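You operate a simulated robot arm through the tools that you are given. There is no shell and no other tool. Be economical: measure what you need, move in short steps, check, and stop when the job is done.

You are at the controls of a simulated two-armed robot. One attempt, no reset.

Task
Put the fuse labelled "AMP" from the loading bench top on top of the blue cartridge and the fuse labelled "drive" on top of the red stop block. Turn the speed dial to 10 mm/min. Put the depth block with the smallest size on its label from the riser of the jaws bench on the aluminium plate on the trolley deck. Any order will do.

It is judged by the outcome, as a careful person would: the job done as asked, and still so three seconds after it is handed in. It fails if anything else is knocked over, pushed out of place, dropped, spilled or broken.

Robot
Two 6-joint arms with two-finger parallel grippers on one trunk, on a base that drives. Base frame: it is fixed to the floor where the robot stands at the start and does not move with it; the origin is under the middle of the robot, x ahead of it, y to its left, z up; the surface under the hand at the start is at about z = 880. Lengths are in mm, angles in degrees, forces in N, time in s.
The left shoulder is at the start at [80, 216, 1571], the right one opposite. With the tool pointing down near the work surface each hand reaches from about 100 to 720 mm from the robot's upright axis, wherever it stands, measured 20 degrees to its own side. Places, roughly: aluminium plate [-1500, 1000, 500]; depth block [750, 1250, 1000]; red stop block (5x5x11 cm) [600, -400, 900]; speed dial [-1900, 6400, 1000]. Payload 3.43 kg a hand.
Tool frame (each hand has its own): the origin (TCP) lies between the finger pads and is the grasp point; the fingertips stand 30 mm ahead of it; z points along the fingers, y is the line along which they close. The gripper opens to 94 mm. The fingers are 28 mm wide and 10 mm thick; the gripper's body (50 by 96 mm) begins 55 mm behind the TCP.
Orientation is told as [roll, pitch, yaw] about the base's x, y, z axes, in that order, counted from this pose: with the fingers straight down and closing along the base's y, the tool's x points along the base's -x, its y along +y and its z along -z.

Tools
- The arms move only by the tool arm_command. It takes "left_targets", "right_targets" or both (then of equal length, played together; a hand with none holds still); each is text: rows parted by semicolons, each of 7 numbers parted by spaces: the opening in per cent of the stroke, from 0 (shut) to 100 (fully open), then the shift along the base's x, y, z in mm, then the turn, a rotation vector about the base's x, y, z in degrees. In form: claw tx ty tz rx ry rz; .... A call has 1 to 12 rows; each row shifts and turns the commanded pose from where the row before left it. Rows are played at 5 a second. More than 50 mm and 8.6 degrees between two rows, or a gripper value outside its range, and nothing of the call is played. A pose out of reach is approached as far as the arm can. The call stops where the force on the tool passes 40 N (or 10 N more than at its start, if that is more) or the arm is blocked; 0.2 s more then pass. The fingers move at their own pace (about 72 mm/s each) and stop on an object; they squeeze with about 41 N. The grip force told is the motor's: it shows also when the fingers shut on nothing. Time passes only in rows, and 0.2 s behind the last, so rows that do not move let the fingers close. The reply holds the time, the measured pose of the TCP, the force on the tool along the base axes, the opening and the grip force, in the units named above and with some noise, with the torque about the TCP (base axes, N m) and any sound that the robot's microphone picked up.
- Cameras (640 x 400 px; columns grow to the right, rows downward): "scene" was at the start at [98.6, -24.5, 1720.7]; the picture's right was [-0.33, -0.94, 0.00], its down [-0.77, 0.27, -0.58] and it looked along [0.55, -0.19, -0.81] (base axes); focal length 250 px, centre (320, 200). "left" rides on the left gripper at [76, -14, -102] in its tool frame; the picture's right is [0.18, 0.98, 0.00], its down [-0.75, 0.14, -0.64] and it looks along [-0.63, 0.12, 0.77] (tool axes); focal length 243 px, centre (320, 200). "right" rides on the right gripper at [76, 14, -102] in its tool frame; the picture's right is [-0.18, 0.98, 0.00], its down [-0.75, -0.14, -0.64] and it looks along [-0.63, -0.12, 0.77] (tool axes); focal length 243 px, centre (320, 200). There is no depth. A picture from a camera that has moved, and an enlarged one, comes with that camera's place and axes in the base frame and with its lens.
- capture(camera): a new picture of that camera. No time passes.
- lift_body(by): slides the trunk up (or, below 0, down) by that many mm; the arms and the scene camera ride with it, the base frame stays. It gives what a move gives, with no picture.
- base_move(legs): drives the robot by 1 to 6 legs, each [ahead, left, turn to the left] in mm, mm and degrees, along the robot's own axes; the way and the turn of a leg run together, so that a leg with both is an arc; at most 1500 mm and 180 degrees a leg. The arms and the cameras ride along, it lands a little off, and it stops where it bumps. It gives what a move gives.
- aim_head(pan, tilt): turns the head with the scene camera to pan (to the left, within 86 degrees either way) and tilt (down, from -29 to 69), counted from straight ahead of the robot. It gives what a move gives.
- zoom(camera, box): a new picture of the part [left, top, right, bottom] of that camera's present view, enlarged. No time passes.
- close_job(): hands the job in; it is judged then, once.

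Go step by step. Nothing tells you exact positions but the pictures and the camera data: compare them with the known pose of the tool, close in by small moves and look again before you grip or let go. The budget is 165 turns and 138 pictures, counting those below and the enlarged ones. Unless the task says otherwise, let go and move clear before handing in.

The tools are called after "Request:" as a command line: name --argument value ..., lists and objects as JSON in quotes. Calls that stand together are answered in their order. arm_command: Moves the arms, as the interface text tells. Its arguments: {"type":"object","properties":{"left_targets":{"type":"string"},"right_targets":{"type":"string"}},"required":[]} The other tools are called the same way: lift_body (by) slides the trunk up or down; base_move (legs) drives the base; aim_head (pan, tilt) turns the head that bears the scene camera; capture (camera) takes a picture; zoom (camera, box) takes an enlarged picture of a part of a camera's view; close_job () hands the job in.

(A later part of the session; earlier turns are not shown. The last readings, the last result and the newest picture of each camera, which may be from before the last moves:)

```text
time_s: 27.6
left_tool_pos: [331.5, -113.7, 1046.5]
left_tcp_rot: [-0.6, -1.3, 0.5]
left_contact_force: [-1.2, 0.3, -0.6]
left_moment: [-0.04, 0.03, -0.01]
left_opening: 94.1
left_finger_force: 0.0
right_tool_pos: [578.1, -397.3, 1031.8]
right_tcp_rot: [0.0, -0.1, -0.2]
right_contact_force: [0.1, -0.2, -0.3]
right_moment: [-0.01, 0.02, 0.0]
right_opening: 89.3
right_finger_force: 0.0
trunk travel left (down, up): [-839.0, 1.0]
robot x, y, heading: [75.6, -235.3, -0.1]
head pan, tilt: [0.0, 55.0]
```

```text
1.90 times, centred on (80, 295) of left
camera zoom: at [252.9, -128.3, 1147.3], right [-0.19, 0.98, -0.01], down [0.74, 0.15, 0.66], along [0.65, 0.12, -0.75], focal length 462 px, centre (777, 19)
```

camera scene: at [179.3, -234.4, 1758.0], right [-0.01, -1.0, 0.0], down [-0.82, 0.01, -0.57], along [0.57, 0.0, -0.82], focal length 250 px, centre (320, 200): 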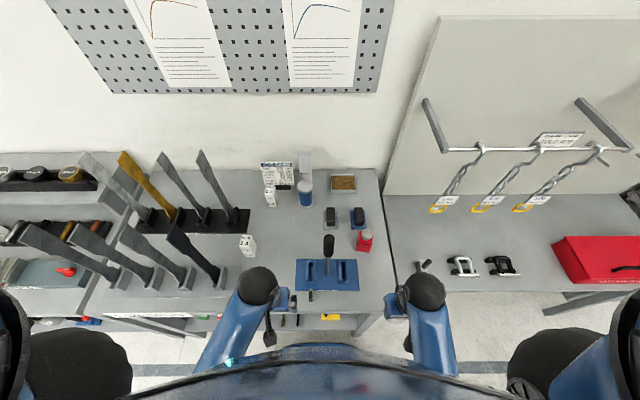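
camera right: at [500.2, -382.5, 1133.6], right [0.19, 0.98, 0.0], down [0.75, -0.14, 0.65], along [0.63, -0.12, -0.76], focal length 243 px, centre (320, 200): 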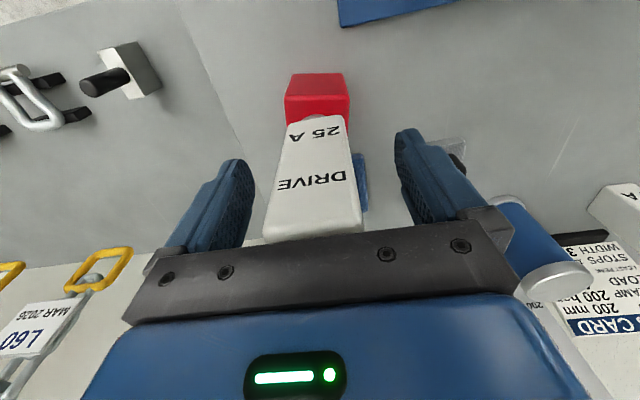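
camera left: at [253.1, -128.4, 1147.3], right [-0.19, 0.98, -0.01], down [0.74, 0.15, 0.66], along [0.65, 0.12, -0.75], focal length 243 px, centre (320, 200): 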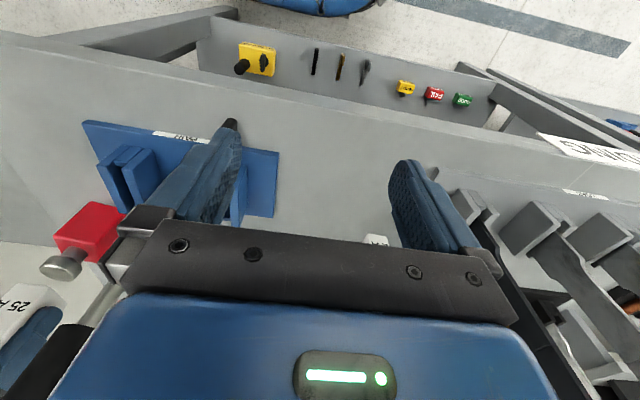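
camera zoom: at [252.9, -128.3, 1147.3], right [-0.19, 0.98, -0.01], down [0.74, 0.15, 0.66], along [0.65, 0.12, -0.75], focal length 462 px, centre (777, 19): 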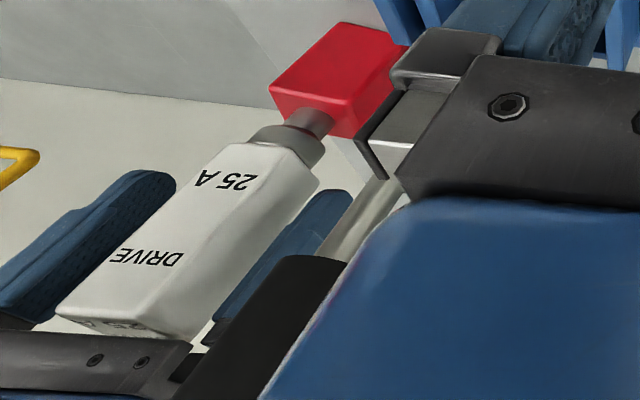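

The fuse stands freely. Rising slightly and backing out.

Request:
arm_command --right_targets "95 0 0 8 0 0 0;95 0 0 5 0 0 0;95 -25 0 0 0 0 0;95 -30 0 0 0 0 0;95 -40 -4 0 0 0 0;95 -40 -6 0 0 0 0;95 -40 -6 0 0 0 0;95 -40 -6 0 0 0 0;95 -40 -6 0 0 0 0;95 0 0 0 0 0 0"

Request:
zoom --camera "scene" --box '[240, 140, 400, 260]'

```text
time_s: 29.8
left_tool_pos: [332.1, -113.8, 1045.8]
left_tcp_rot: [-0.5, -1.4, 0.6]
left_contact_force: [-0.2, -0.4, -0.2]
left_moment: [0.0, 0.0, -0.01]
left_opening: 93.9
left_finger_force: 0.1
right_tool_pos: [324.2, -426.2, 1045.1]
right_tcp_rot: [-0.1, -0.4, -0.3]
right_contact_force: [0.1, -0.7, 0.3]
right_moment: [0.0, 0.01, -0.03]
right_opening: 89.3
right_finger_force: 0.1
trunk travel left (down, up): [-839.0, 1.0]
robot x, y, heading: [80.1, -231.2, -0.0]
head pan, tilt: [0.0, 55.0]
```

```text
3.33 times, centred on (320, 200) of scene
camera zoom: at [179.2, -234.9, 1758.0], right [-0.01, -1.0, 0.0], down [-0.82, 0.0, -0.57], along [0.57, 0.0, -0.82], focal length 835 px, centre (320, 200)
```

zoom: 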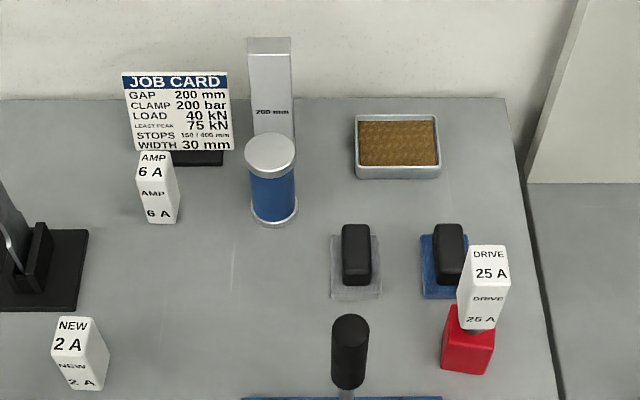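

Drive fuse is on the red block. Next AMP fuse at ≈(782,-38) and cartridge ≈(779,-177). Driving left so the right arm faces them.

Request:
base_move --legs '[[0, 385, 0]]'

Request:
aim_head --pan -12 --tilt 45

Request:
arm_command --right_targets "95 40 0 0 0 0 0;95 40 0 0 0 0 0;95 40 0 0 0 0 0;95 40 0 0 0 0 0;95 40 0 0 0 0 0;95 40 0 0 0 0 0;95 40 0 0 0 0 0;95 40 0 0 0 0 0;95 0 0 10 0 0 0;95 0 0 20 0 0 0"

Request:
capture --camera "right"

Request:
capture --camera "scene"

```text
time_s: 32.2
left_tool_pos: [335.1, 262.2, 1046.8]
left_tcp_rot: [-0.3, -1.4, 0.5]
left_contact_force: [-0.8, -0.1, 0.2]
left_moment: [0.03, 0.01, 0.03]
left_opening: 94.1
left_finger_force: 0.1
right_tool_pos: [326.4, -50.5, 1044.3]
right_tcp_rot: [0.1, -0.2, -0.3]
right_contact_force: [0.2, -0.4, -0.5]
right_moment: [0.0, -0.01, 0.01]
right_opening: 89.2
right_finger_force: 0.1
trunk travel left (down, up): [-839.0, 1.0]
robot x, y, heading: [78.9, 143.9, 0.1]
head pan, tilt: [0.0, 55.0]
```

```text
time_s: 32.9
left_tool_pos: [334.2, 264.4, 1047.5]
left_tcp_rot: [-0.4, -1.4, 0.5]
left_contact_force: [0.7, -0.6, 0.0]
left_moment: [-0.03, 0.01, -0.01]
left_opening: 93.8
left_finger_force: 0.1
right_tool_pos: [325.5, -49.3, 1045.5]
right_tcp_rot: [-0.1, -0.5, -0.3]
right_contact_force: [-0.2, -0.2, 0.1]
right_moment: [0.02, 0.02, 0.03]
right_opening: 89.2
right_finger_force: 0.0
trunk travel left (down, up): [-839.0, 1.0]
robot x, y, heading: [80.2, 143.3, -0.4]
head pan, tilt: [-12.0, 45.0]
```

```text
time_s: 35.1
left_tool_pos: [333.5, 265.0, 1046.1]
left_tcp_rot: [-0.5, -1.5, 0.4]
left_contact_force: [0.0, -0.3, -0.8]
left_moment: [0.03, 0.02, 0.0]
left_opening: 94.1
left_finger_force: 0.1
right_tool_pos: [644.6, -49.6, 1075.5]
right_tcp_rot: [-0.2, -0.3, -0.3]
right_contact_force: [0.3, -0.1, 0.5]
right_moment: [0.03, -0.01, -0.01]
right_opening: 89.5
right_finger_force: 0.1
trunk travel left (down, up): [-839.0, 1.0]
robot x, y, heading: [79.8, 145.9, -0.5]
head pan, tilt: [-12.0, 45.0]
```

```text
98 pictures are left
camera right: at [566.8, -34.6, 1176.8], right [0.19, 0.98, 0.0], down [0.75, -0.14, 0.65], along [0.63, -0.12, -0.76], focal length 243 px, centre (320, 200)
```

right: 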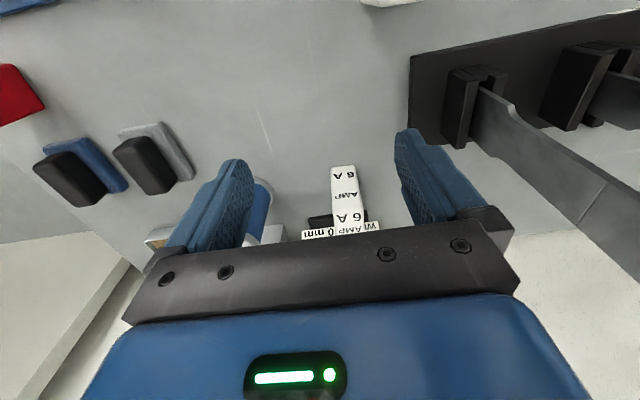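

```text
97 pictures are left
camera scene: at [186.9, 126.3, 1771.6], right [-0.21, -0.98, 0.0], down [-0.69, 0.15, -0.71], along [0.69, -0.15, -0.71], focal length 250 px, centre (320, 200)
```

scene: 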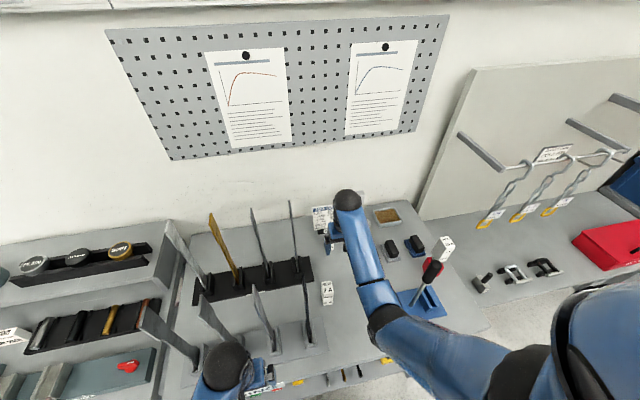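

AMP fuse confirmed at ≈(780,-38). Tilting the hand 15° forward for reach, moving over it.

Request:
arm_command --right_targets "95 0 0 0 0 -7.5 0;95 0 0 0 0 -7.5 0;95 34 3 0 0 0 0;95 34 3 0 0 0 0;95 34 3 0 0 0 0;95 33 2 0 0 0 0;95 0 0 0 0 0 0"

Request:
capture --camera "right"

```text
time_s: 36.7
left_tool_pos: [334.0, 264.4, 1046.5]
left_tcp_rot: [-0.5, -1.3, 0.5]
left_contact_force: [0.0, -0.4, 0.5]
left_moment: [0.01, 0.0, 0.03]
left_opening: 94.1
left_finger_force: 0.1
right_tool_pos: [782.6, -36.5, 1073.9]
right_tcp_rot: [0.0, -15.2, -0.4]
right_contact_force: [-0.1, 0.4, 0.0]
right_moment: [-0.03, 0.02, 0.02]
right_opening: 89.3
right_finger_force: 0.1
trunk travel left (down, up): [-839.0, 1.0]
robot x, y, heading: [78.4, 140.9, -0.5]
head pan, tilt: [-12.0, 45.0]
```

```text
96 pictures are left
camera right: at [679.9, -21.7, 1151.7], right [0.18, 0.98, 0.05], down [0.56, -0.14, 0.82], along [0.81, -0.12, -0.57], focal length 243 px, centre (320, 200)
```

right: 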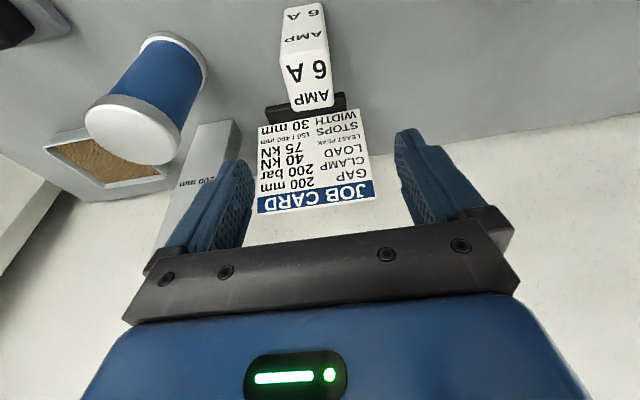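

Request:
arm_command --right_targets "95 -3 -2.5 -35 0 0 0;95 0 0 -35 0 0 0;95 0 0 -35 0 0 0;95 0 0 -32 0 0 0;95 0 0 -4 0 0 0;95 0 0 0 0 0 0"

Request:
capture --camera "right"

```text
time_s: 38.1
left_tool_pos: [333.4, 263.9, 1045.4]
left_tcp_rot: [-0.5, -1.3, 0.5]
left_contact_force: [0.5, 0.2, 0.4]
left_moment: [0.03, 0.03, -0.01]
left_opening: 94.0
left_finger_force: 0.1
right_tool_pos: [777.0, -39.1, 934.0]
right_tcp_rot: [0.0, -15.4, -0.3]
right_contact_force: [0.7, 0.1, -0.2]
right_moment: [-0.03, -0.04, 0.0]
right_opening: 89.3
right_finger_force: 0.1
trunk travel left (down, up): [-839.0, 1.0]
robot x, y, heading: [78.2, 146.1, -0.3]
head pan, tilt: [-12.0, 45.0]
```

```text
95 pictures are left
camera right: at [675.8, -24.3, 1011.3], right [0.18, 0.98, 0.05], down [0.56, -0.14, 0.82], along [0.81, -0.12, -0.57], focal length 243 px, centre (320, 200)
```

right: 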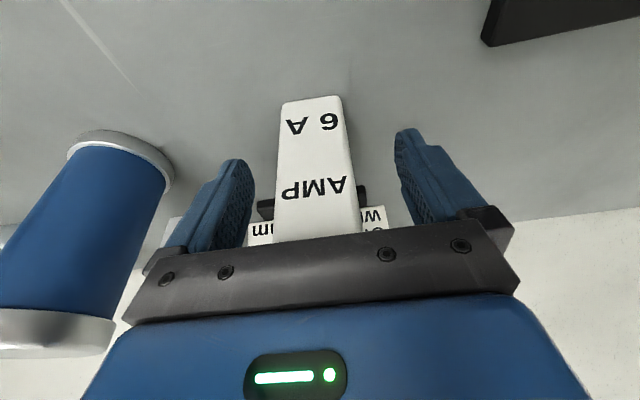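

Aligned; gripping and lifting.

Request:
arm_command --right_targets "40 0 0 0 0 0 0;10 0 0 0 0 0 0;10 0 0 0 0 0 0;10 0 0 0 0 0 0;10 0 0 0 0 0 0"

Request:
arm_command --right_targets "10 0 0 30 0 0 0;10 0 0 35 0 0 0;10 0 0 35 0 0 0;10 0 0 35 0 0 0;10 0 0 0 0 0 0"

Request:
capture --camera "right"

Request:
zoom --camera "scene" --box '[280, 170, 420, 260]'

```text
time_s: 39.3
left_tool_pos: [333.9, 264.7, 1046.1]
left_tcp_rot: [-0.5, -1.4, 0.4]
left_contact_force: [0.1, 0.3, -0.6]
left_moment: [0.0, -0.01, 0.01]
left_opening: 94.1
left_finger_force: 0.1
right_tool_pos: [778.6, -39.0, 932.5]
right_tcp_rot: [0.0, -15.1, -0.3]
right_contact_force: [0.5, -0.5, 0.3]
right_moment: [-0.03, -0.1, 0.02]
right_opening: 39.4
right_finger_force: 41.2
trunk travel left (down, up): [-839.0, 1.0]
robot x, y, heading: [82.5, 144.4, -0.7]
head pan, tilt: [-12.0, 45.0]
```

```text
time_s: 40.5
left_tool_pos: [333.8, 263.8, 1045.3]
left_tcp_rot: [-0.6, -1.4, 0.6]
left_contact_force: [-0.2, -0.4, -0.2]
left_moment: [0.0, 0.01, -0.02]
left_opening: 93.9
left_finger_force: 0.0
right_tool_pos: [777.4, -38.7, 1069.6]
right_tcp_rot: [0.0, -15.3, -0.3]
right_contact_force: [-1.1, 0.1, -1.1]
right_moment: [0.02, 0.01, 0.0]
right_opening: 39.8
right_finger_force: 41.1
trunk travel left (down, up): [-839.0, 1.0]
robot x, y, heading: [78.7, 142.3, -0.3]
head pan, tilt: [-12.0, 45.0]
```

```text
94 pictures are left
camera right: at [676.0, -24.5, 1147.8], right [0.18, 0.98, 0.05], down [0.56, -0.14, 0.82], along [0.81, -0.12, -0.57], focal length 243 px, centre (320, 200)
```

right: 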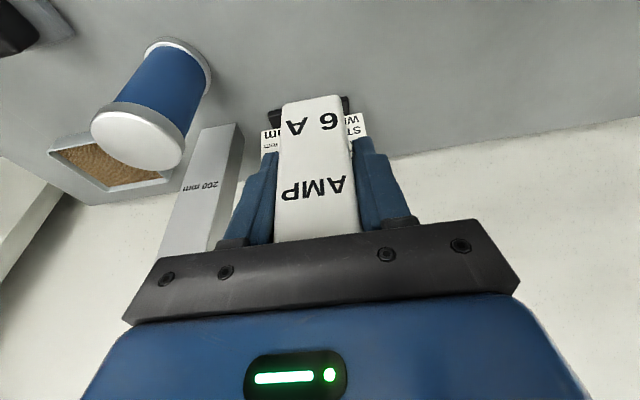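

```text
4.44 times, centred on (350, 215) of scene
camera zoom: at [188.7, 126.1, 1771.5], right [-0.21, -0.98, 0.0], down [-0.69, 0.15, -0.71], along [0.69, -0.15, -0.71], focal length 1113 px, centre (187, 133)
```

zoom: 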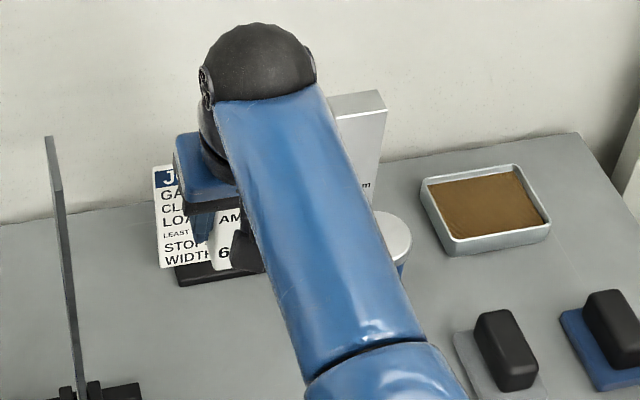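

Fuse held. Moving over the cartridge, fuse bottom ≈16 mm above its top.

Request:
arm_command --right_targets "10 0 0 6 0 0 0;10 0 -35 0 0 0 0;10 0 -35 0 0 0 0;10 0 -35 0 0 0 0;10 -1 -33 0 0 0 0;10 0 0 0 0 0 0"

Request:
capture --camera "right"

Request:
zoom --camera "scene" --box '[300, 170, 440, 260]'

```text
time_s: 41.9
left_tool_pos: [333.3, 265.5, 1045.9]
left_tcp_rot: [-0.5, -1.4, 0.5]
left_contact_force: [0.1, 0.5, -0.2]
left_moment: [0.03, 0.01, -0.02]
left_opening: 93.9
left_finger_force: 0.2
right_tool_pos: [776.7, -177.4, 1076.2]
right_tcp_rot: [0.1, -15.1, -0.3]
right_contact_force: [-0.8, -0.1, -1.0]
right_moment: [0.01, -0.02, 0.03]
right_opening: 39.7
right_finger_force: 41.2
trunk travel left (down, up): [-839.0, 1.0]
robot x, y, heading: [85.2, 142.9, -0.2]
head pan, tilt: [-12.0, 45.0]
```

```text
92 pictures are left
camera right: at [674.7, -162.5, 1154.8], right [0.18, 0.98, 0.05], down [0.56, -0.14, 0.82], along [0.81, -0.12, -0.57], focal length 243 px, centre (320, 200)
```

right: 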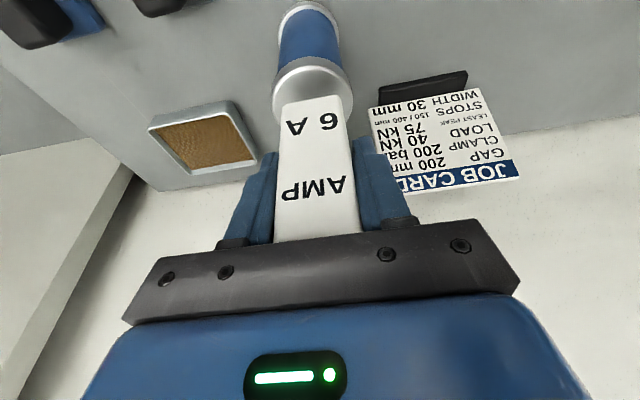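

```text
4.44 times, centred on (370, 215) of scene
camera zoom: at [189.0, 125.8, 1771.4], right [-0.21, -0.98, 0.0], down [-0.69, 0.15, -0.71], along [0.69, -0.15, -0.71], focal length 1113 px, centre (98, 133)
```

zoom: 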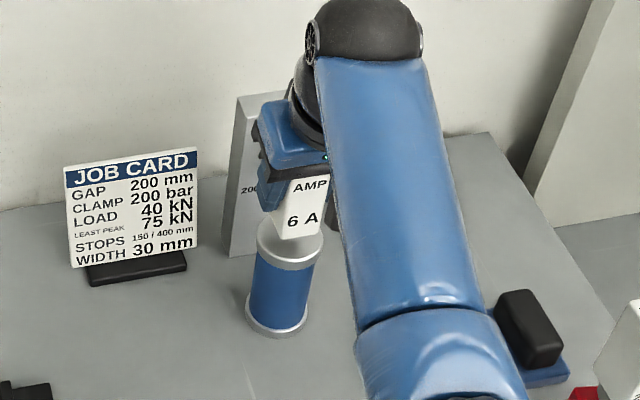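

Request:
zoom --camera "right" --box '[240, 30, 400, 130]'

```text
4.00 times, centred on (320, 80) of right
camera zoom: at [674.7, -162.5, 1154.8], right [0.18, 0.98, 0.05], down [0.56, -0.14, 0.82], along [0.81, -0.12, -0.57], focal length 970 px, centre (320, 680)
```

zoom: 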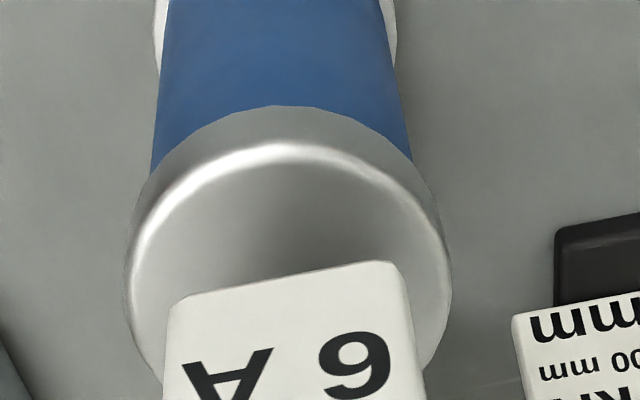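

Alignment is good. Lowering until contact.

Request:
arm_command --right_targets "10 1.5 0 -9 0 0 0;10 0 0 -8 0 0 0;10 0 0 -2 0 0 0;10 0 0 -2 0 0 0;10 0 0 0 0 0 0"

Request:
zoom --camera "scene" --box '[330, 190, 400, 250]'

```text
time_s: 43.1
left_tool_pos: [334.2, 264.0, 1045.7]
left_tcp_rot: [-0.4, -1.3, 0.5]
left_contact_force: [0.3, -0.8, 0.2]
left_moment: [0.01, -0.02, -0.01]
left_opening: 93.9
left_finger_force: 0.1
right_tool_pos: [777.3, -177.1, 1055.5]
right_tcp_rot: [0.1, -15.2, -0.3]
right_contact_force: [0.2, -0.2, -2.1]
right_moment: [0.0, 0.04, 0.0]
right_opening: 39.7
right_finger_force: 41.0
trunk travel left (down, up): [-839.0, 1.0]
robot x, y, heading: [79.0, 145.4, -0.3]
head pan, tilt: [-12.0, 45.0]
```

```text
6.67 times, centred on (365, 220) of scene
camera zoom: at [189.1, 125.8, 1771.4], right [-0.21, -0.98, 0.0], down [-0.69, 0.15, -0.71], along [0.69, -0.15, -0.71], focal length 1670 px, centre (20, 67)
```

zoom: 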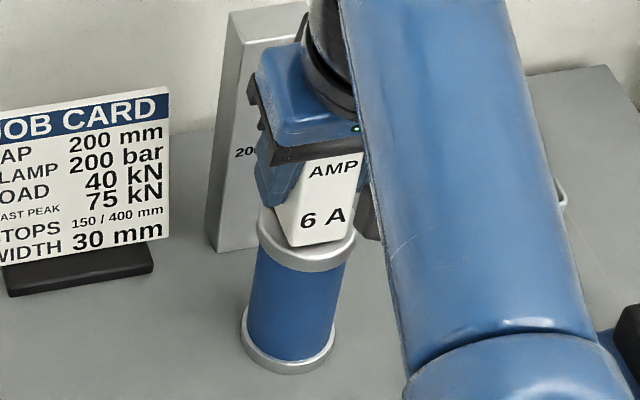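

Request:
arm_command --right_targets "10 0 0 -1.5 0 0 0;10 0 0 -1.5 0 0 0;10 0 0 -1.5 0 0 0;10 0 0 0 0 0 0"

```text
time_s: 44.1
left_tool_pos: [331.9, 265.0, 1045.6]
left_tcp_rot: [-0.4, -1.4, 0.5]
left_contact_force: [0.0, -0.6, 0.1]
left_moment: [0.02, -0.01, -0.01]
left_opening: 94.0
left_finger_force: 0.1
right_tool_pos: [778.4, -176.7, 1054.1]
right_tcp_rot: [-0.1, -15.4, -0.3]
right_contact_force: [1.4, -0.9, 15.0]
right_moment: [-0.03, 0.14, 0.01]
right_opening: 39.7
right_finger_force: 40.6
trunk travel left (down, up): [-839.0, 1.0]
robot x, y, heading: [82.1, 141.2, -0.2]
head pan, tilt: [-12.0, 45.0]
```

Request:
arm_command --right_targets "10 0 0 2.5 0 0 0;42 0 0 0 0 0 0;50 0 0 0 0 0 0;80 0 0 0 0 0 0;95 0 0 0 0 0 0;95 0 0 0 0 0 0"

Request:
capture --camera "right"

```text
time_s: 45.5
left_tool_pos: [332.7, 264.1, 1045.7]
left_tcp_rot: [-0.5, -1.4, 0.4]
left_contact_force: [0.4, 0.5, 0.6]
left_moment: [0.01, -0.01, 0.03]
left_opening: 94.3
left_finger_force: 0.1
right_tool_pos: [778.0, -178.3, 1052.7]
right_tcp_rot: [0.0, -15.3, -0.2]
right_contact_force: [1.0, 1.1, -1.0]
right_moment: [0.02, -0.01, -0.02]
right_opening: 89.3
right_finger_force: 0.1
trunk travel left (down, up): [-839.0, 1.0]
robot x, y, heading: [83.4, 145.6, -0.3]
head pan, tilt: [-12.0, 45.0]
```

```text
88 pictures are left
camera right: at [677.1, -162.9, 1130.5], right [0.18, 0.98, 0.05], down [0.56, -0.14, 0.82], along [0.81, -0.12, -0.57], focal length 243 px, centre (320, 200)
```

right: 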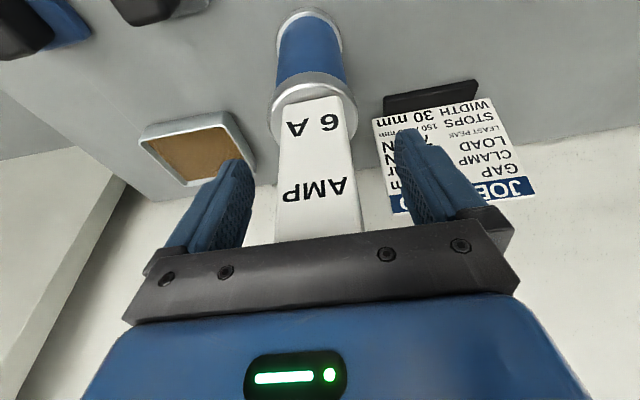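

Request:
arm_command --right_targets "95 0 0 8 0 0 0;95 -30 0 0 0 0 0;95 -40 0 0 0 0 0;95 -40 5 0 0 0 0;95 -40 20 -5 0 0 0;95 -40 30 -5 0 7.5 0;95 -40 30 -5 0 7.5 0;95 -40 20 -5 0 0 0;95 -45 0 0 0 0 0;95 -45 0 0 0 0 0;95 -45 0 0 0 0 0;95 -45 0 0 0 0 0"

Request:
aim_head --pan -20 --tilt 40

Request:
capture --camera "scene"

```text
refused: row 6 steps farther than a row can; nothing moved
```

```text
time_s: 46.2
left_tool_pos: [333.8, 264.3, 1046.9]
left_tcp_rot: [-0.4, -1.4, 0.5]
left_contact_force: [0.0, -0.2, -0.9]
left_moment: [-0.01, 0.01, -0.01]
left_opening: 93.9
left_finger_force: 0.1
right_tool_pos: [779.5, -177.9, 1052.5]
right_tcp_rot: [0.1, -15.3, -0.3]
right_contact_force: [0.2, 0.5, -0.3]
right_moment: [-0.01, 0.02, 0.03]
right_opening: 89.1
right_finger_force: 0.1
trunk travel left (down, up): [-839.0, 1.0]
robot x, y, heading: [80.5, 146.1, 0.0]
head pan, tilt: [-20.0, 40.0]
```

```text
87 pictures are left
camera scene: at [188.9, 114.1, 1778.7], right [-0.35, -0.94, 0.0], down [-0.6, 0.22, -0.77], along [0.72, -0.27, -0.64], focal length 250 px, centre (320, 200)
```

scene: 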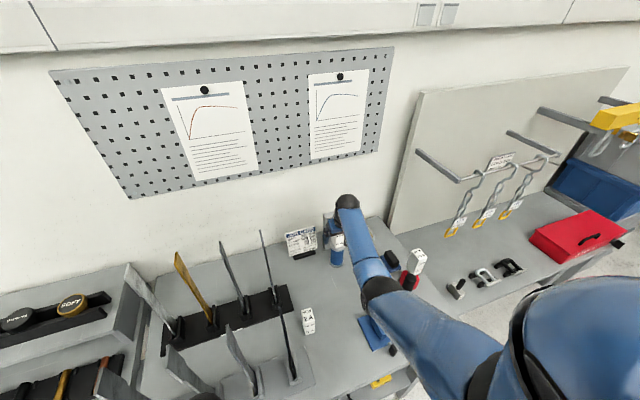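

Request:
arm_command --right_targets "95 0 0 8 0 0 0;95 -30 0 0 0 0 0;95 -40 0 0 0 0 0;95 -40 5 0 0 0 0;95 -40 20 -5 0 0 0;95 -38 25 -5 0 7.5 0;95 -38 25 -5 0 7.5 0;95 -40 20 -5 0 0 0;95 -45 0 0 0 0 0;95 -45 0 0 0 0 0;95 -45 0 0 0 0 0;95 -45 0 0 0 0 0"

Request:
zoom --camera "scene" --box '[260, 180, 460, 320]'

```text
time_s: 48.8
left_tool_pos: [332.2, 264.7, 1046.3]
left_tcp_rot: [-0.5, -1.4, 0.5]
left_contact_force: [0.2, 0.0, 0.2]
left_moment: [-0.02, -0.07, 0.02]
left_opening: 94.2
left_finger_force: 0.1
right_tool_pos: [331.8, -81.2, 1040.6]
right_tcp_rot: [-0.2, -0.4, -0.3]
right_contact_force: [0.0, 0.4, -0.9]
right_moment: [0.01, 0.02, -0.01]
right_opening: 89.3
right_finger_force: 0.1
trunk travel left (down, up): [-839.0, 1.0]
robot x, y, heading: [81.0, 141.4, -0.3]
head pan, tilt: [-20.0, 40.0]
```

```text
2.86 times, centred on (360, 250) of scene
camera zoom: at [185.1, 114.4, 1779.0], right [-0.35, -0.94, 0.0], down [-0.6, 0.22, -0.77], along [0.72, -0.27, -0.64], focal length 716 px, centre (206, 57)
```

zoom: 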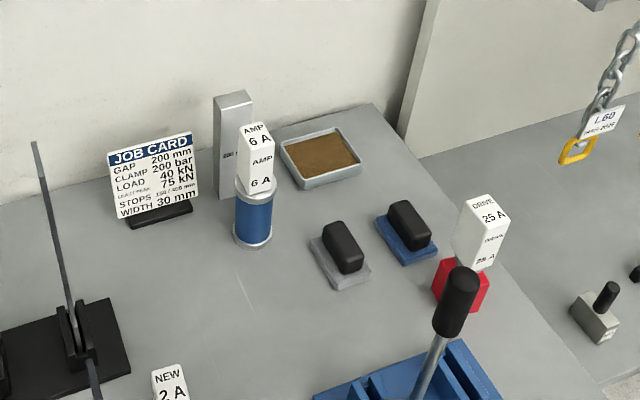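

Both fuses stand on their targets. Backing off and looking left to the jaws bench.

Request:
base_move --legs '[[-200, 0, 0]]'

Request:
aim_head --pan 60 --tilt 30

Request:
capture --camera "scene"

```text
time_s: 50.4
left_tool_pos: [139.0, 266.8, 1044.9]
left_tcp_rot: [-0.5, -1.2, 0.8]
left_contact_force: [0.1, -0.2, 0.1]
left_moment: [0.02, 0.0, -0.01]
left_opening: 94.0
left_finger_force: 0.1
right_tool_pos: [140.6, -80.2, 1037.9]
right_tcp_rot: [-0.2, 0.0, -0.1]
right_contact_force: [0.6, 0.7, 0.4]
right_moment: [0.03, 0.08, 0.03]
right_opening: 89.3
right_finger_force: 0.1
trunk travel left (down, up): [-839.0, 1.0]
robot x, y, heading: [-120.1, 146.1, 0.1]
head pan, tilt: [-20.0, 40.0]
```

```text
time_s: 51.9
left_tool_pos: [134.4, 266.3, 1046.1]
left_tcp_rot: [-0.5, -1.4, 0.7]
left_contact_force: [-0.2, 0.0, -0.2]
left_moment: [0.01, 0.01, 0.0]
left_opening: 93.8
left_finger_force: 0.1
right_tool_pos: [136.4, -78.8, 1040.2]
right_tcp_rot: [-0.1, -0.3, 0.0]
right_contact_force: [0.5, -0.1, 0.2]
right_moment: [0.02, 0.0, -0.03]
right_opening: 89.5
right_finger_force: 0.0
trunk travel left (down, up): [-839.0, 1.0]
robot x, y, heading: [-117.9, 146.7, -0.1]
head pan, tilt: [60.0, 30.0]
```

```text
85 pictures are left
camera scene: at [-44.4, 222.4, 1794.1], right [0.87, -0.5, 0.0], down [-0.25, -0.43, -0.87], along [0.43, 0.75, -0.5], focal length 250 px, centre (320, 200)
```

scene: 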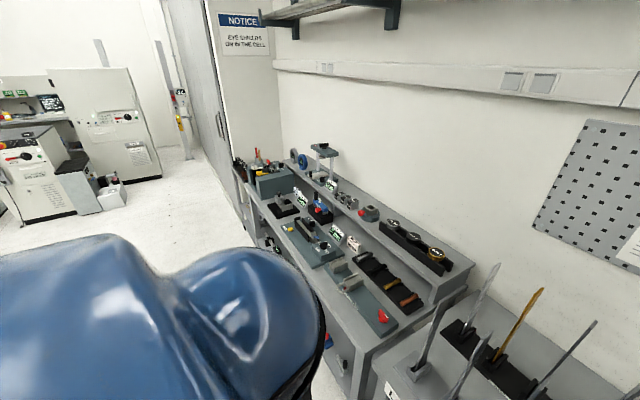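

Request:
base_move --legs '[[0, 1000, 0]]'

Request:
aim_head --pan 0 --tilt 40

Request:
capture --camera "scene"

```text
time_s: 57.1
left_tool_pos: [144.3, 1256.2, 1047.0]
left_tcp_rot: [-0.4, -1.4, -0.1]
left_contact_force: [-0.2, -0.5, -1.0]
left_moment: [0.01, 0.02, 0.01]
left_opening: 93.8
left_finger_force: 0.1
right_tool_pos: [141.8, 910.0, 1039.8]
right_tcp_rot: [0.0, -0.4, -0.9]
right_contact_force: [0.5, 0.2, 0.7]
right_moment: [-0.01, 0.01, -0.01]
right_opening: 89.3
right_finger_force: 0.1
trunk travel left (down, up): [-839.0, 1.0]
robot x, y, heading: [-112.6, 1141.9, -0.9]
head pan, tilt: [60.0, 30.0]
```

```text
time_s: 58.4
left_tool_pos: [145.4, 1257.6, 1045.6]
left_tcp_rot: [-0.4, -1.4, -0.1]
left_contact_force: [0.7, 0.4, 0.0]
left_moment: [0.02, -0.01, -0.03]
left_opening: 93.9
left_finger_force: 0.1
right_tool_pos: [141.4, 911.8, 1039.2]
right_tcp_rot: [-0.1, -0.2, -0.9]
right_contact_force: [-0.9, 0.4, 1.0]
right_moment: [-0.03, 0.01, -0.01]
right_opening: 89.3
right_finger_force: 0.0
trunk travel left (down, up): [-839.0, 1.0]
robot x, y, heading: [-112.2, 1140.4, -1.1]
head pan, tilt: [0.0, 40.0]
```

```text
84 pictures are left
camera scene: at [3.1, 1137.0, 1778.7], right [-0.01, -1.0, 0.0], down [-0.64, 0.01, -0.77], along [0.77, -0.01, -0.64], focal length 250 px, centre (320, 200)
```

scene: 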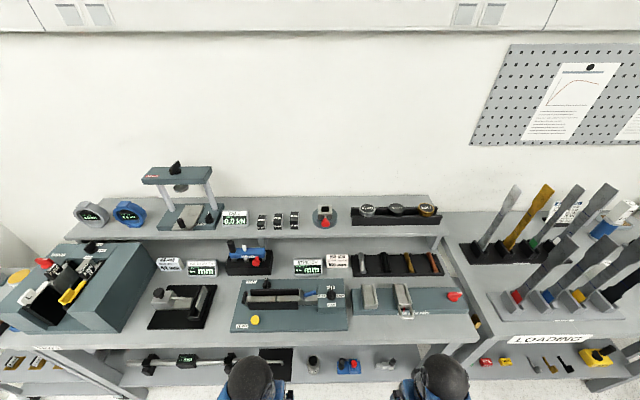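

Request:
zoom --camera "scene" --box '[210, 190, 350, 280]'

Request:
zoom --camera "scene" --box '[240, 200, 310, 245]'

```text
4.44 times, centred on (280, 235) of scene
camera zoom: at [3.1, 1137.0, 1778.7], right [-0.01, -1.0, 0.0], down [-0.64, 0.01, -0.77], along [0.77, -0.01, -0.64], focal length 1113 px, centre (498, 44)
```

zoom: 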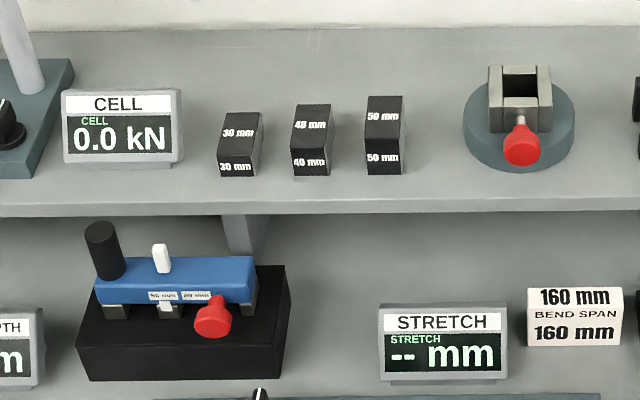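

```text
8.89 times, centred on (275, 222) of scene
camera zoom: at [3.1, 1137.0, 1778.7], right [-0.01, -1.0, 0.0], down [-0.64, 0.01, -0.77], along [0.77, -0.01, -0.64], focal length 2226 px, centre (720, 0)
```

zoom: 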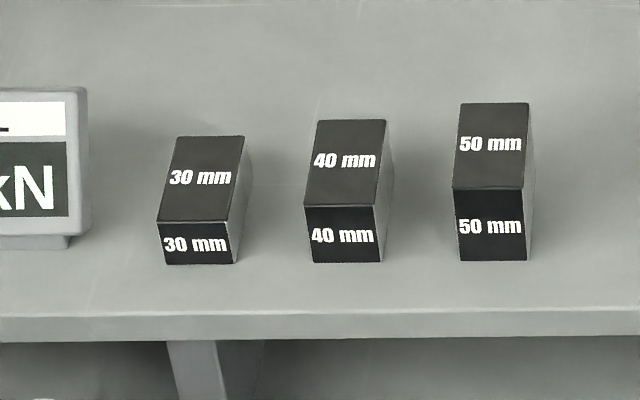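

The 30 mm block is at ≈(740,1370) on the riser (z≈1000), to be taken by the left hand. Driving closer.

Request:
base_move --legs '[[0, 0, 1], [165, 0, 0]]'

Request:
capture --camera "scene"

Request:
capture --camera "left"

```text
time_s: 60.2
left_tool_pos: [304.2, 1261.9, 1046.8]
left_tcp_rot: [-0.5, -1.6, 0.9]
left_contact_force: [-0.2, 0.5, -0.3]
left_moment: [-0.03, -0.03, 0.02]
left_opening: 93.7
left_finger_force: 0.1
right_tool_pos: [306.9, 916.2, 1039.3]
right_tcp_rot: [-0.2, -0.4, 0.1]
right_contact_force: [-0.9, 0.1, -0.4]
right_moment: [0.01, -0.03, -0.02]
right_opening: 89.5
right_finger_force: 0.1
trunk travel left (down, up): [-839.0, 1.0]
robot x, y, heading: [51.4, 1136.2, -0.1]
head pan, tilt: [0.0, 40.0]
```

```text
81 pictures are left
camera scene: at [162.5, 1139.7, 1779.2], right [0.0, -1.0, 0.0], down [-0.64, 0.0, -0.77], along [0.77, 0.0, -0.64], focal length 250 px, centre (320, 200)
```

scene: 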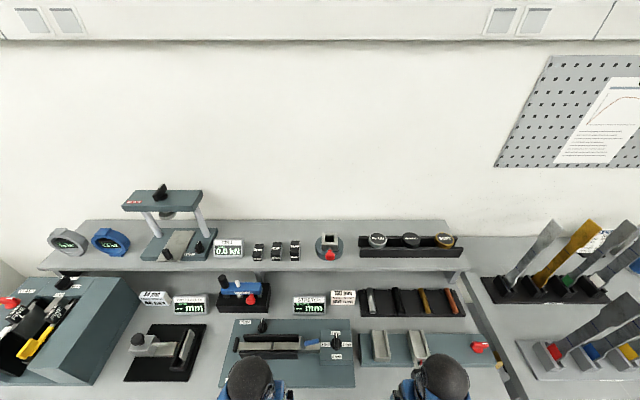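

```text
80 pictures are left
camera left: at [224.6, 1246.9, 1147.9], right [-0.2, 0.98, -0.01], down [0.73, 0.16, 0.66], along [0.65, 0.12, -0.75], focal length 243 px, centre (320, 200)
```

left: 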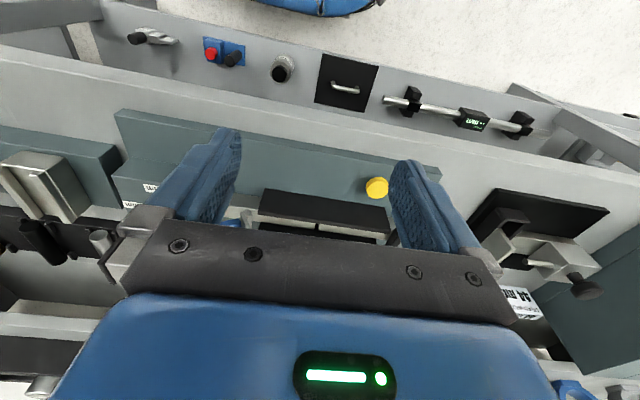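

Request:
zoom --camera "scene" --box '[200, 225, 320, 320]'

Request:
zoom --camera "scene" --box '[240, 230, 290, 265]'

```text
4.21 times, centred on (260, 272) of scene
camera zoom: at [162.5, 1139.7, 1779.2], right [0.0, -1.0, 0.0], down [-0.64, 0.0, -0.77], along [0.77, 0.0, -0.64], focal length 1054 px, centre (573, -105)
```

zoom: 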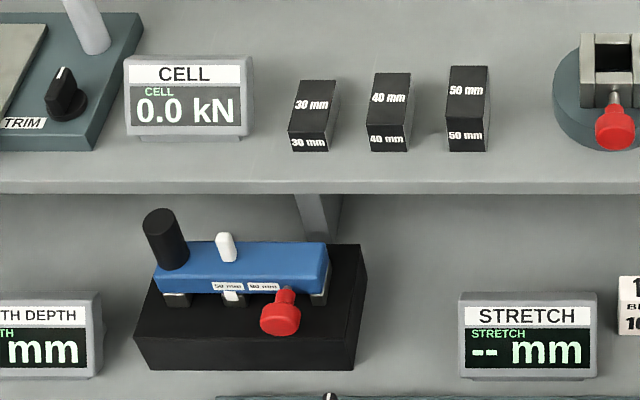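

```text
11.43 times, centred on (265, 248) of scene
camera zoom: at [162.5, 1139.7, 1779.2], right [0.0, -1.0, 0.0], down [-0.64, 0.0, -0.77], along [0.77, 0.0, -0.64], focal length 2862 px, centre (949, -343)
```

zoom: 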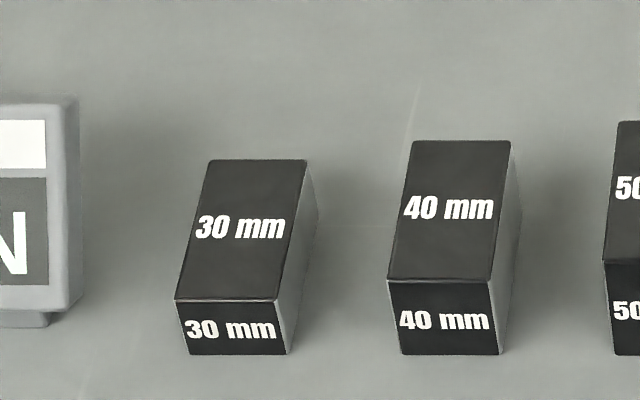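

Request:
arm_command --left_targets "60 40 9 0 0 0 0;60 40 9 0 0 0 0;60 40 9 0 0 0 0;60 40 9 0 0 0 0;60 40 9 5 0 0 0;60 30 9 10 0 0 0;60 0 4 15 0 0 0;60 0 0 15 0 0 0;60 0 0 0 0 0 0"

Request:
capture --camera "left"

Request:
capture --camera "scene"

```text
time_s: 62.2
left_tool_pos: [545.3, 1320.0, 1064.2]
left_tcp_rot: [-0.5, -1.4, 0.9]
left_contact_force: [-0.4, -0.1, 0.4]
left_moment: [0.0, -0.02, -0.02]
left_opening: 56.5
left_finger_force: 0.0
left hand out of reach, approached as far as the arm can: row 7, 8
right_tool_pos: [309.9, 916.6, 1039.2]
right_tcp_rot: [-0.1, -0.2, 0.0]
right_contact_force: [-0.6, -0.8, -0.1]
right_moment: [-0.02, -0.03, -0.01]
right_opening: 89.4
right_finger_force: 0.0
trunk travel left (down, up): [-839.0, 1.0]
robot x, y, heading: [49.3, 1135.8, 0.1]
head pan, tilt: [0.0, 40.0]
```

```text
77 pictures are left
camera left: at [467.0, 1304.4, 1165.3], right [-0.2, 0.98, -0.01], down [0.73, 0.16, 0.66], along [0.65, 0.12, -0.75], focal length 243 px, centre (320, 200)
```

left: 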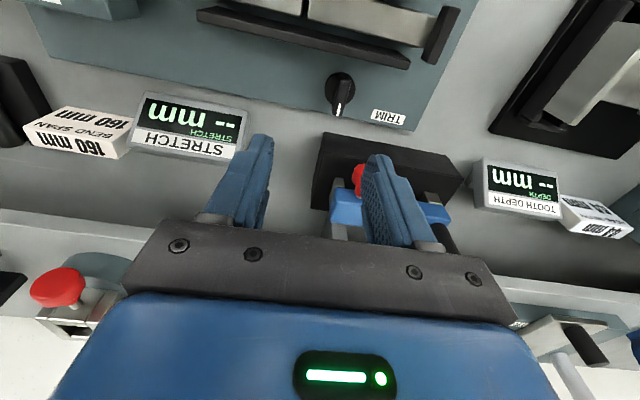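

```text
76 pictures are left
camera scene: at [168.4, 1139.5, 1778.7], right [0.0, -1.0, 0.0], down [-0.64, 0.0, -0.77], along [0.77, 0.0, -0.64], focal length 250 px, centre (320, 200)
```

scene: 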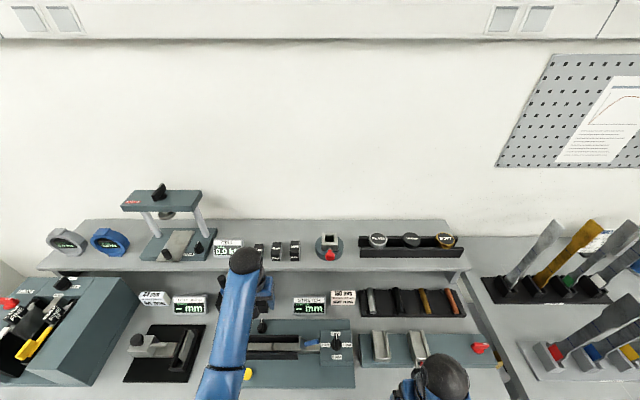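

Request:
arm_command --left_targets "60 0 0 0 0 -7 0;60 0 0 0 0 -7 0;60 0 0 15 0 0 0;60 0 0 15 0 0 0;60 35 5 5 0 0 0;60 35 5 5 0 0 0;60 0 0 0 0 0 0"

Request:
capture --camera "left"

```text
time_s: 63.8
left_tool_pos: [615.1, 1329.8, 1103.9]
left_tcp_rot: [-0.7, -15.4, 1.1]
left_contact_force: [-0.1, 0.0, -0.4]
left_moment: [-0.01, 0.0, 0.02]
left_opening: 56.5
left_finger_force: 0.0
right_tool_pos: [310.4, 916.6, 1039.4]
right_tcp_rot: [-0.1, -0.3, 0.1]
right_contact_force: [-0.7, 0.5, 0.2]
right_moment: [-0.01, 0.01, 0.02]
right_opening: 89.3
right_finger_force: 0.1
trunk travel left (down, up): [-839.0, 1.0]
robot x, y, heading: [48.1, 1140.4, -0.2]
head pan, tilt: [0.0, 40.0]
```

```text
75 pictures are left
camera left: at [514.0, 1315.1, 1183.1], right [-0.19, 0.98, -0.06], down [0.55, 0.16, 0.82], along [0.81, 0.12, -0.57], focal length 243 px, centre (320, 200)
```

left: 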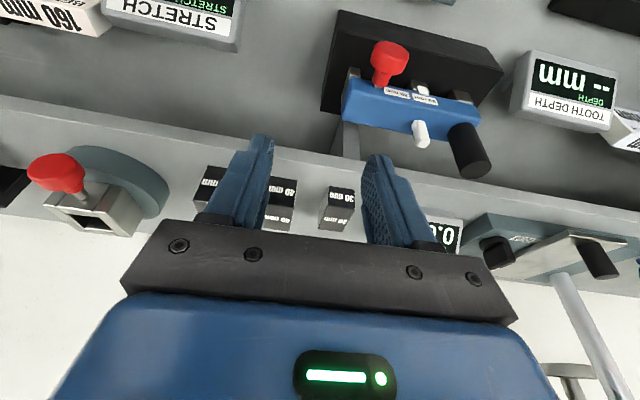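

Request:
zoom --camera "left" --box '[260, 160, 400, 248]'

```text
4.55 times, centred on (330, 204) of left
camera zoom: at [514.0, 1315.1, 1183.1], right [-0.19, 0.98, -0.06], down [0.55, 0.16, 0.82], along [0.81, 0.12, -0.57], focal length 1103 px, centre (274, 182)
```

zoom: 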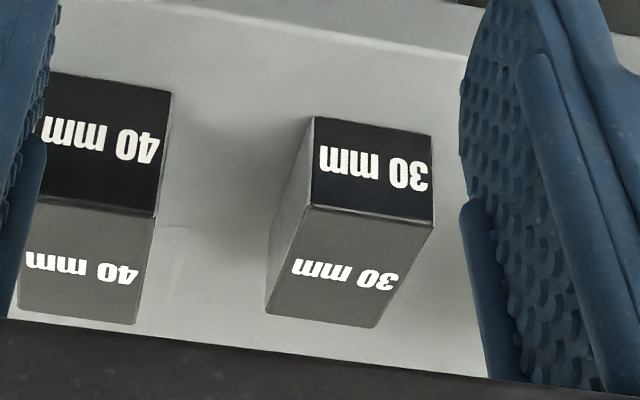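

30 mm block centre ≈ (750,1373), top z≈1040. Moving above it.

Request:
arm_command --left_targets "60 34 11 0 0 0 0;60 34 11 0 0 0 0;60 34 11 0 0 0 0;60 31 10 0 0 0 0;60 0 0 -15 0 0 0;60 0 0 0 0 0 0"

Request:
capture --camera "left"

Request:
capture --camera "scene"

```text
time_s: 65.2
left_tool_pos: [748.0, 1372.3, 1089.7]
left_tcp_rot: [-0.8, -15.4, 0.9]
left_contact_force: [0.3, 0.7, -0.3]
left_moment: [-0.01, 0.03, 0.02]
left_opening: 56.4
left_finger_force: 0.1
right_tool_pos: [308.7, 915.9, 1040.5]
right_tcp_rot: [-0.2, -0.3, 0.1]
right_contact_force: [-0.5, 0.2, -0.3]
right_moment: [0.0, 0.0, -0.03]
right_opening: 89.0
right_finger_force: 0.1
trunk travel left (down, up): [-839.0, 1.0]
robot x, y, heading: [53.5, 1140.5, 0.1]
head pan, tilt: [0.0, 40.0]
```

```text
73 pictures are left
camera left: at [647.2, 1357.6, 1168.5], right [-0.19, 0.98, -0.06], down [0.55, 0.16, 0.82], along [0.81, 0.12, -0.57], focal length 243 px, centre (320, 200)
```

left: 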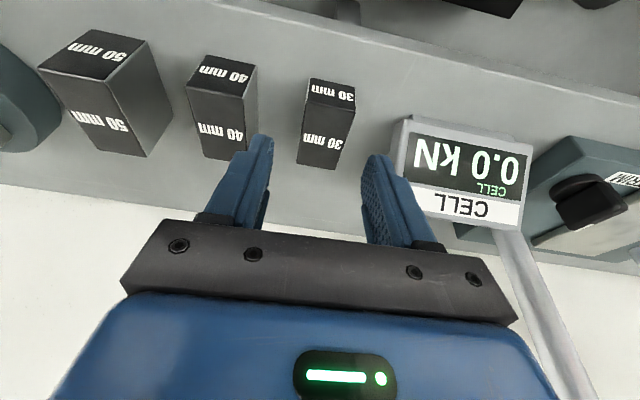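

```text
72 pictures are left
camera scene: at [167.1, 1139.6, 1778.8], right [0.0, -1.0, 0.0], down [-0.64, 0.0, -0.77], along [0.77, 0.0, -0.64], focal length 250 px, centre (320, 200)
```

scene: 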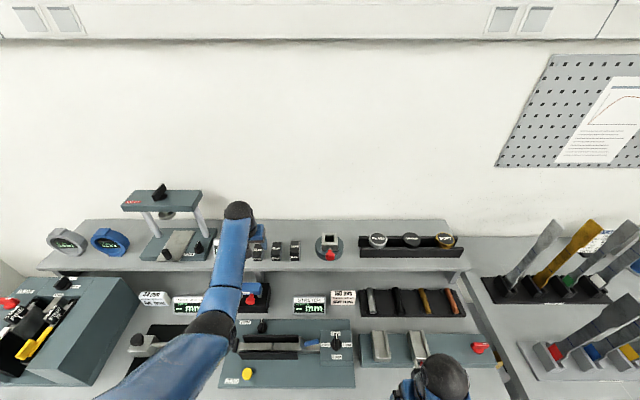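

Request:
arm_command --left_targets "52 4 3 0 0 0 0;52 0 0 -12 0 0 0;52 0 0 -12 0 0 0;52 0 0 -8 0 0 0;52 0 0 0 0 0 0"

Request:
capture --camera "left"

```text
time_s: 66.4
left_tool_pos: [752.7, 1377.8, 1057.9]
left_tcp_rot: [-0.7, -15.3, 1.0]
left_contact_force: [0.4, 0.6, -0.3]
left_moment: [0.0, 0.0, 0.0]
left_opening: 49.0
left_finger_force: 0.0
right_tool_pos: [309.6, 916.1, 1039.7]
right_tcp_rot: [-0.1, -0.2, 0.0]
right_contact_force: [0.0, 0.3, -0.2]
right_moment: [-0.02, -0.01, -0.03]
right_opening: 89.3
right_finger_force: 0.1
trunk travel left (down, up): [-839.0, 1.0]
robot x, y, heading: [57.0, 1141.0, 0.1]
head pan, tilt: [0.0, 40.0]
```

```text
71 pictures are left
camera left: at [651.3, 1361.8, 1136.1], right [-0.19, 0.98, -0.06], down [0.55, 0.16, 0.82], along [0.81, 0.12, -0.57], focal length 243 px, centre (320, 200)
```

left: 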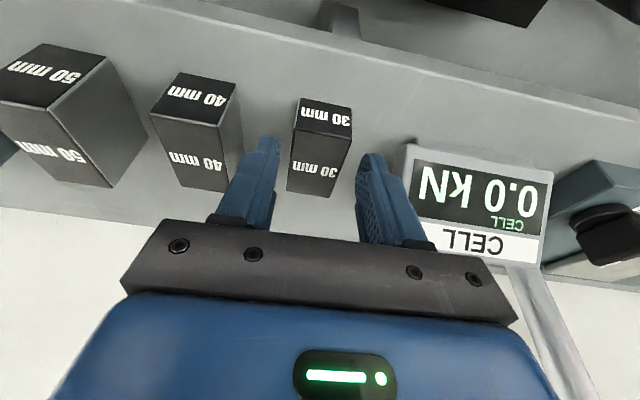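

Request:
arm_command --left_targets "52 0 -1 -5 0 0 0;52 0 0 -4 0 0 0;52 0 0 -3 0 0 0;52 0 0 0 0 0 0"

Request:
zoom --camera "left" --box '[200, 90, 440, 260]'

```text
time_s: 67.4
left_tool_pos: [751.8, 1374.2, 1044.3]
left_tcp_rot: [-0.6, -15.4, 1.0]
left_contact_force: [0.5, 0.4, 0.9]
left_moment: [-0.01, 0.03, 0.03]
left_opening: 49.0
left_finger_force: 0.0
right_tool_pos: [309.5, 916.2, 1039.3]
right_tcp_rot: [-0.1, -0.3, 0.1]
right_contact_force: [-0.4, -0.1, 0.5]
right_moment: [-0.03, 0.01, 0.01]
right_opening: 89.3
right_finger_force: 0.1
trunk travel left (down, up): [-839.0, 1.0]
robot x, y, heading: [54.9, 1136.9, 0.0]
head pan, tilt: [0.0, 40.0]
```

```text
2.35 times, centred on (320, 175) of left
camera zoom: at [651.5, 1359.1, 1124.3], right [-0.19, 0.98, -0.06], down [0.55, 0.16, 0.82], along [0.81, 0.12, -0.57], focal length 571 px, centre (320, 259)
```

zoom: 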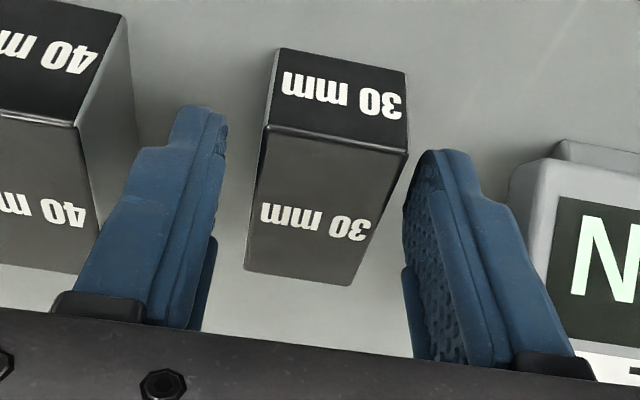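

Request:
arm_command --left_targets "52 0 0 -3 0 0 0;52 0 0 -3 0 0 0;52 0 0 -2 0 0 0;52 0 0 0 0 0 0"

Request:
zoom --camera "left" --box '[200, 90, 440, 260]'

```text
time_s: 68.4
left_tool_pos: [752.3, 1373.7, 1036.3]
left_tcp_rot: [-0.7, -15.5, 0.8]
left_contact_force: [-0.4, 0.5, 0.3]
left_moment: [0.01, -0.01, -0.01]
left_opening: 49.1
left_finger_force: 0.1
right_tool_pos: [308.3, 916.3, 1038.8]
right_tcp_rot: [-0.2, -0.3, 0.1]
right_contact_force: [-0.5, 0.7, -0.7]
right_moment: [-0.06, 0.02, -0.02]
right_opening: 89.2
right_finger_force: 0.1
trunk travel left (down, up): [-839.0, 1.0]
robot x, y, heading: [52.1, 1141.9, -0.1]
head pan, tilt: [0.0, 40.0]
```

```text
2.35 times, centred on (320, 175) of left
camera zoom: at [650.7, 1358.8, 1116.1], right [-0.19, 0.98, -0.06], down [0.55, 0.16, 0.82], along [0.81, 0.12, -0.57], focal length 571 px, centre (320, 259)
```

zoom: 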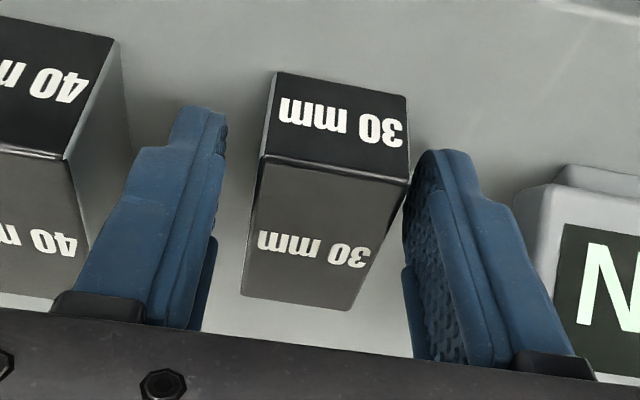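

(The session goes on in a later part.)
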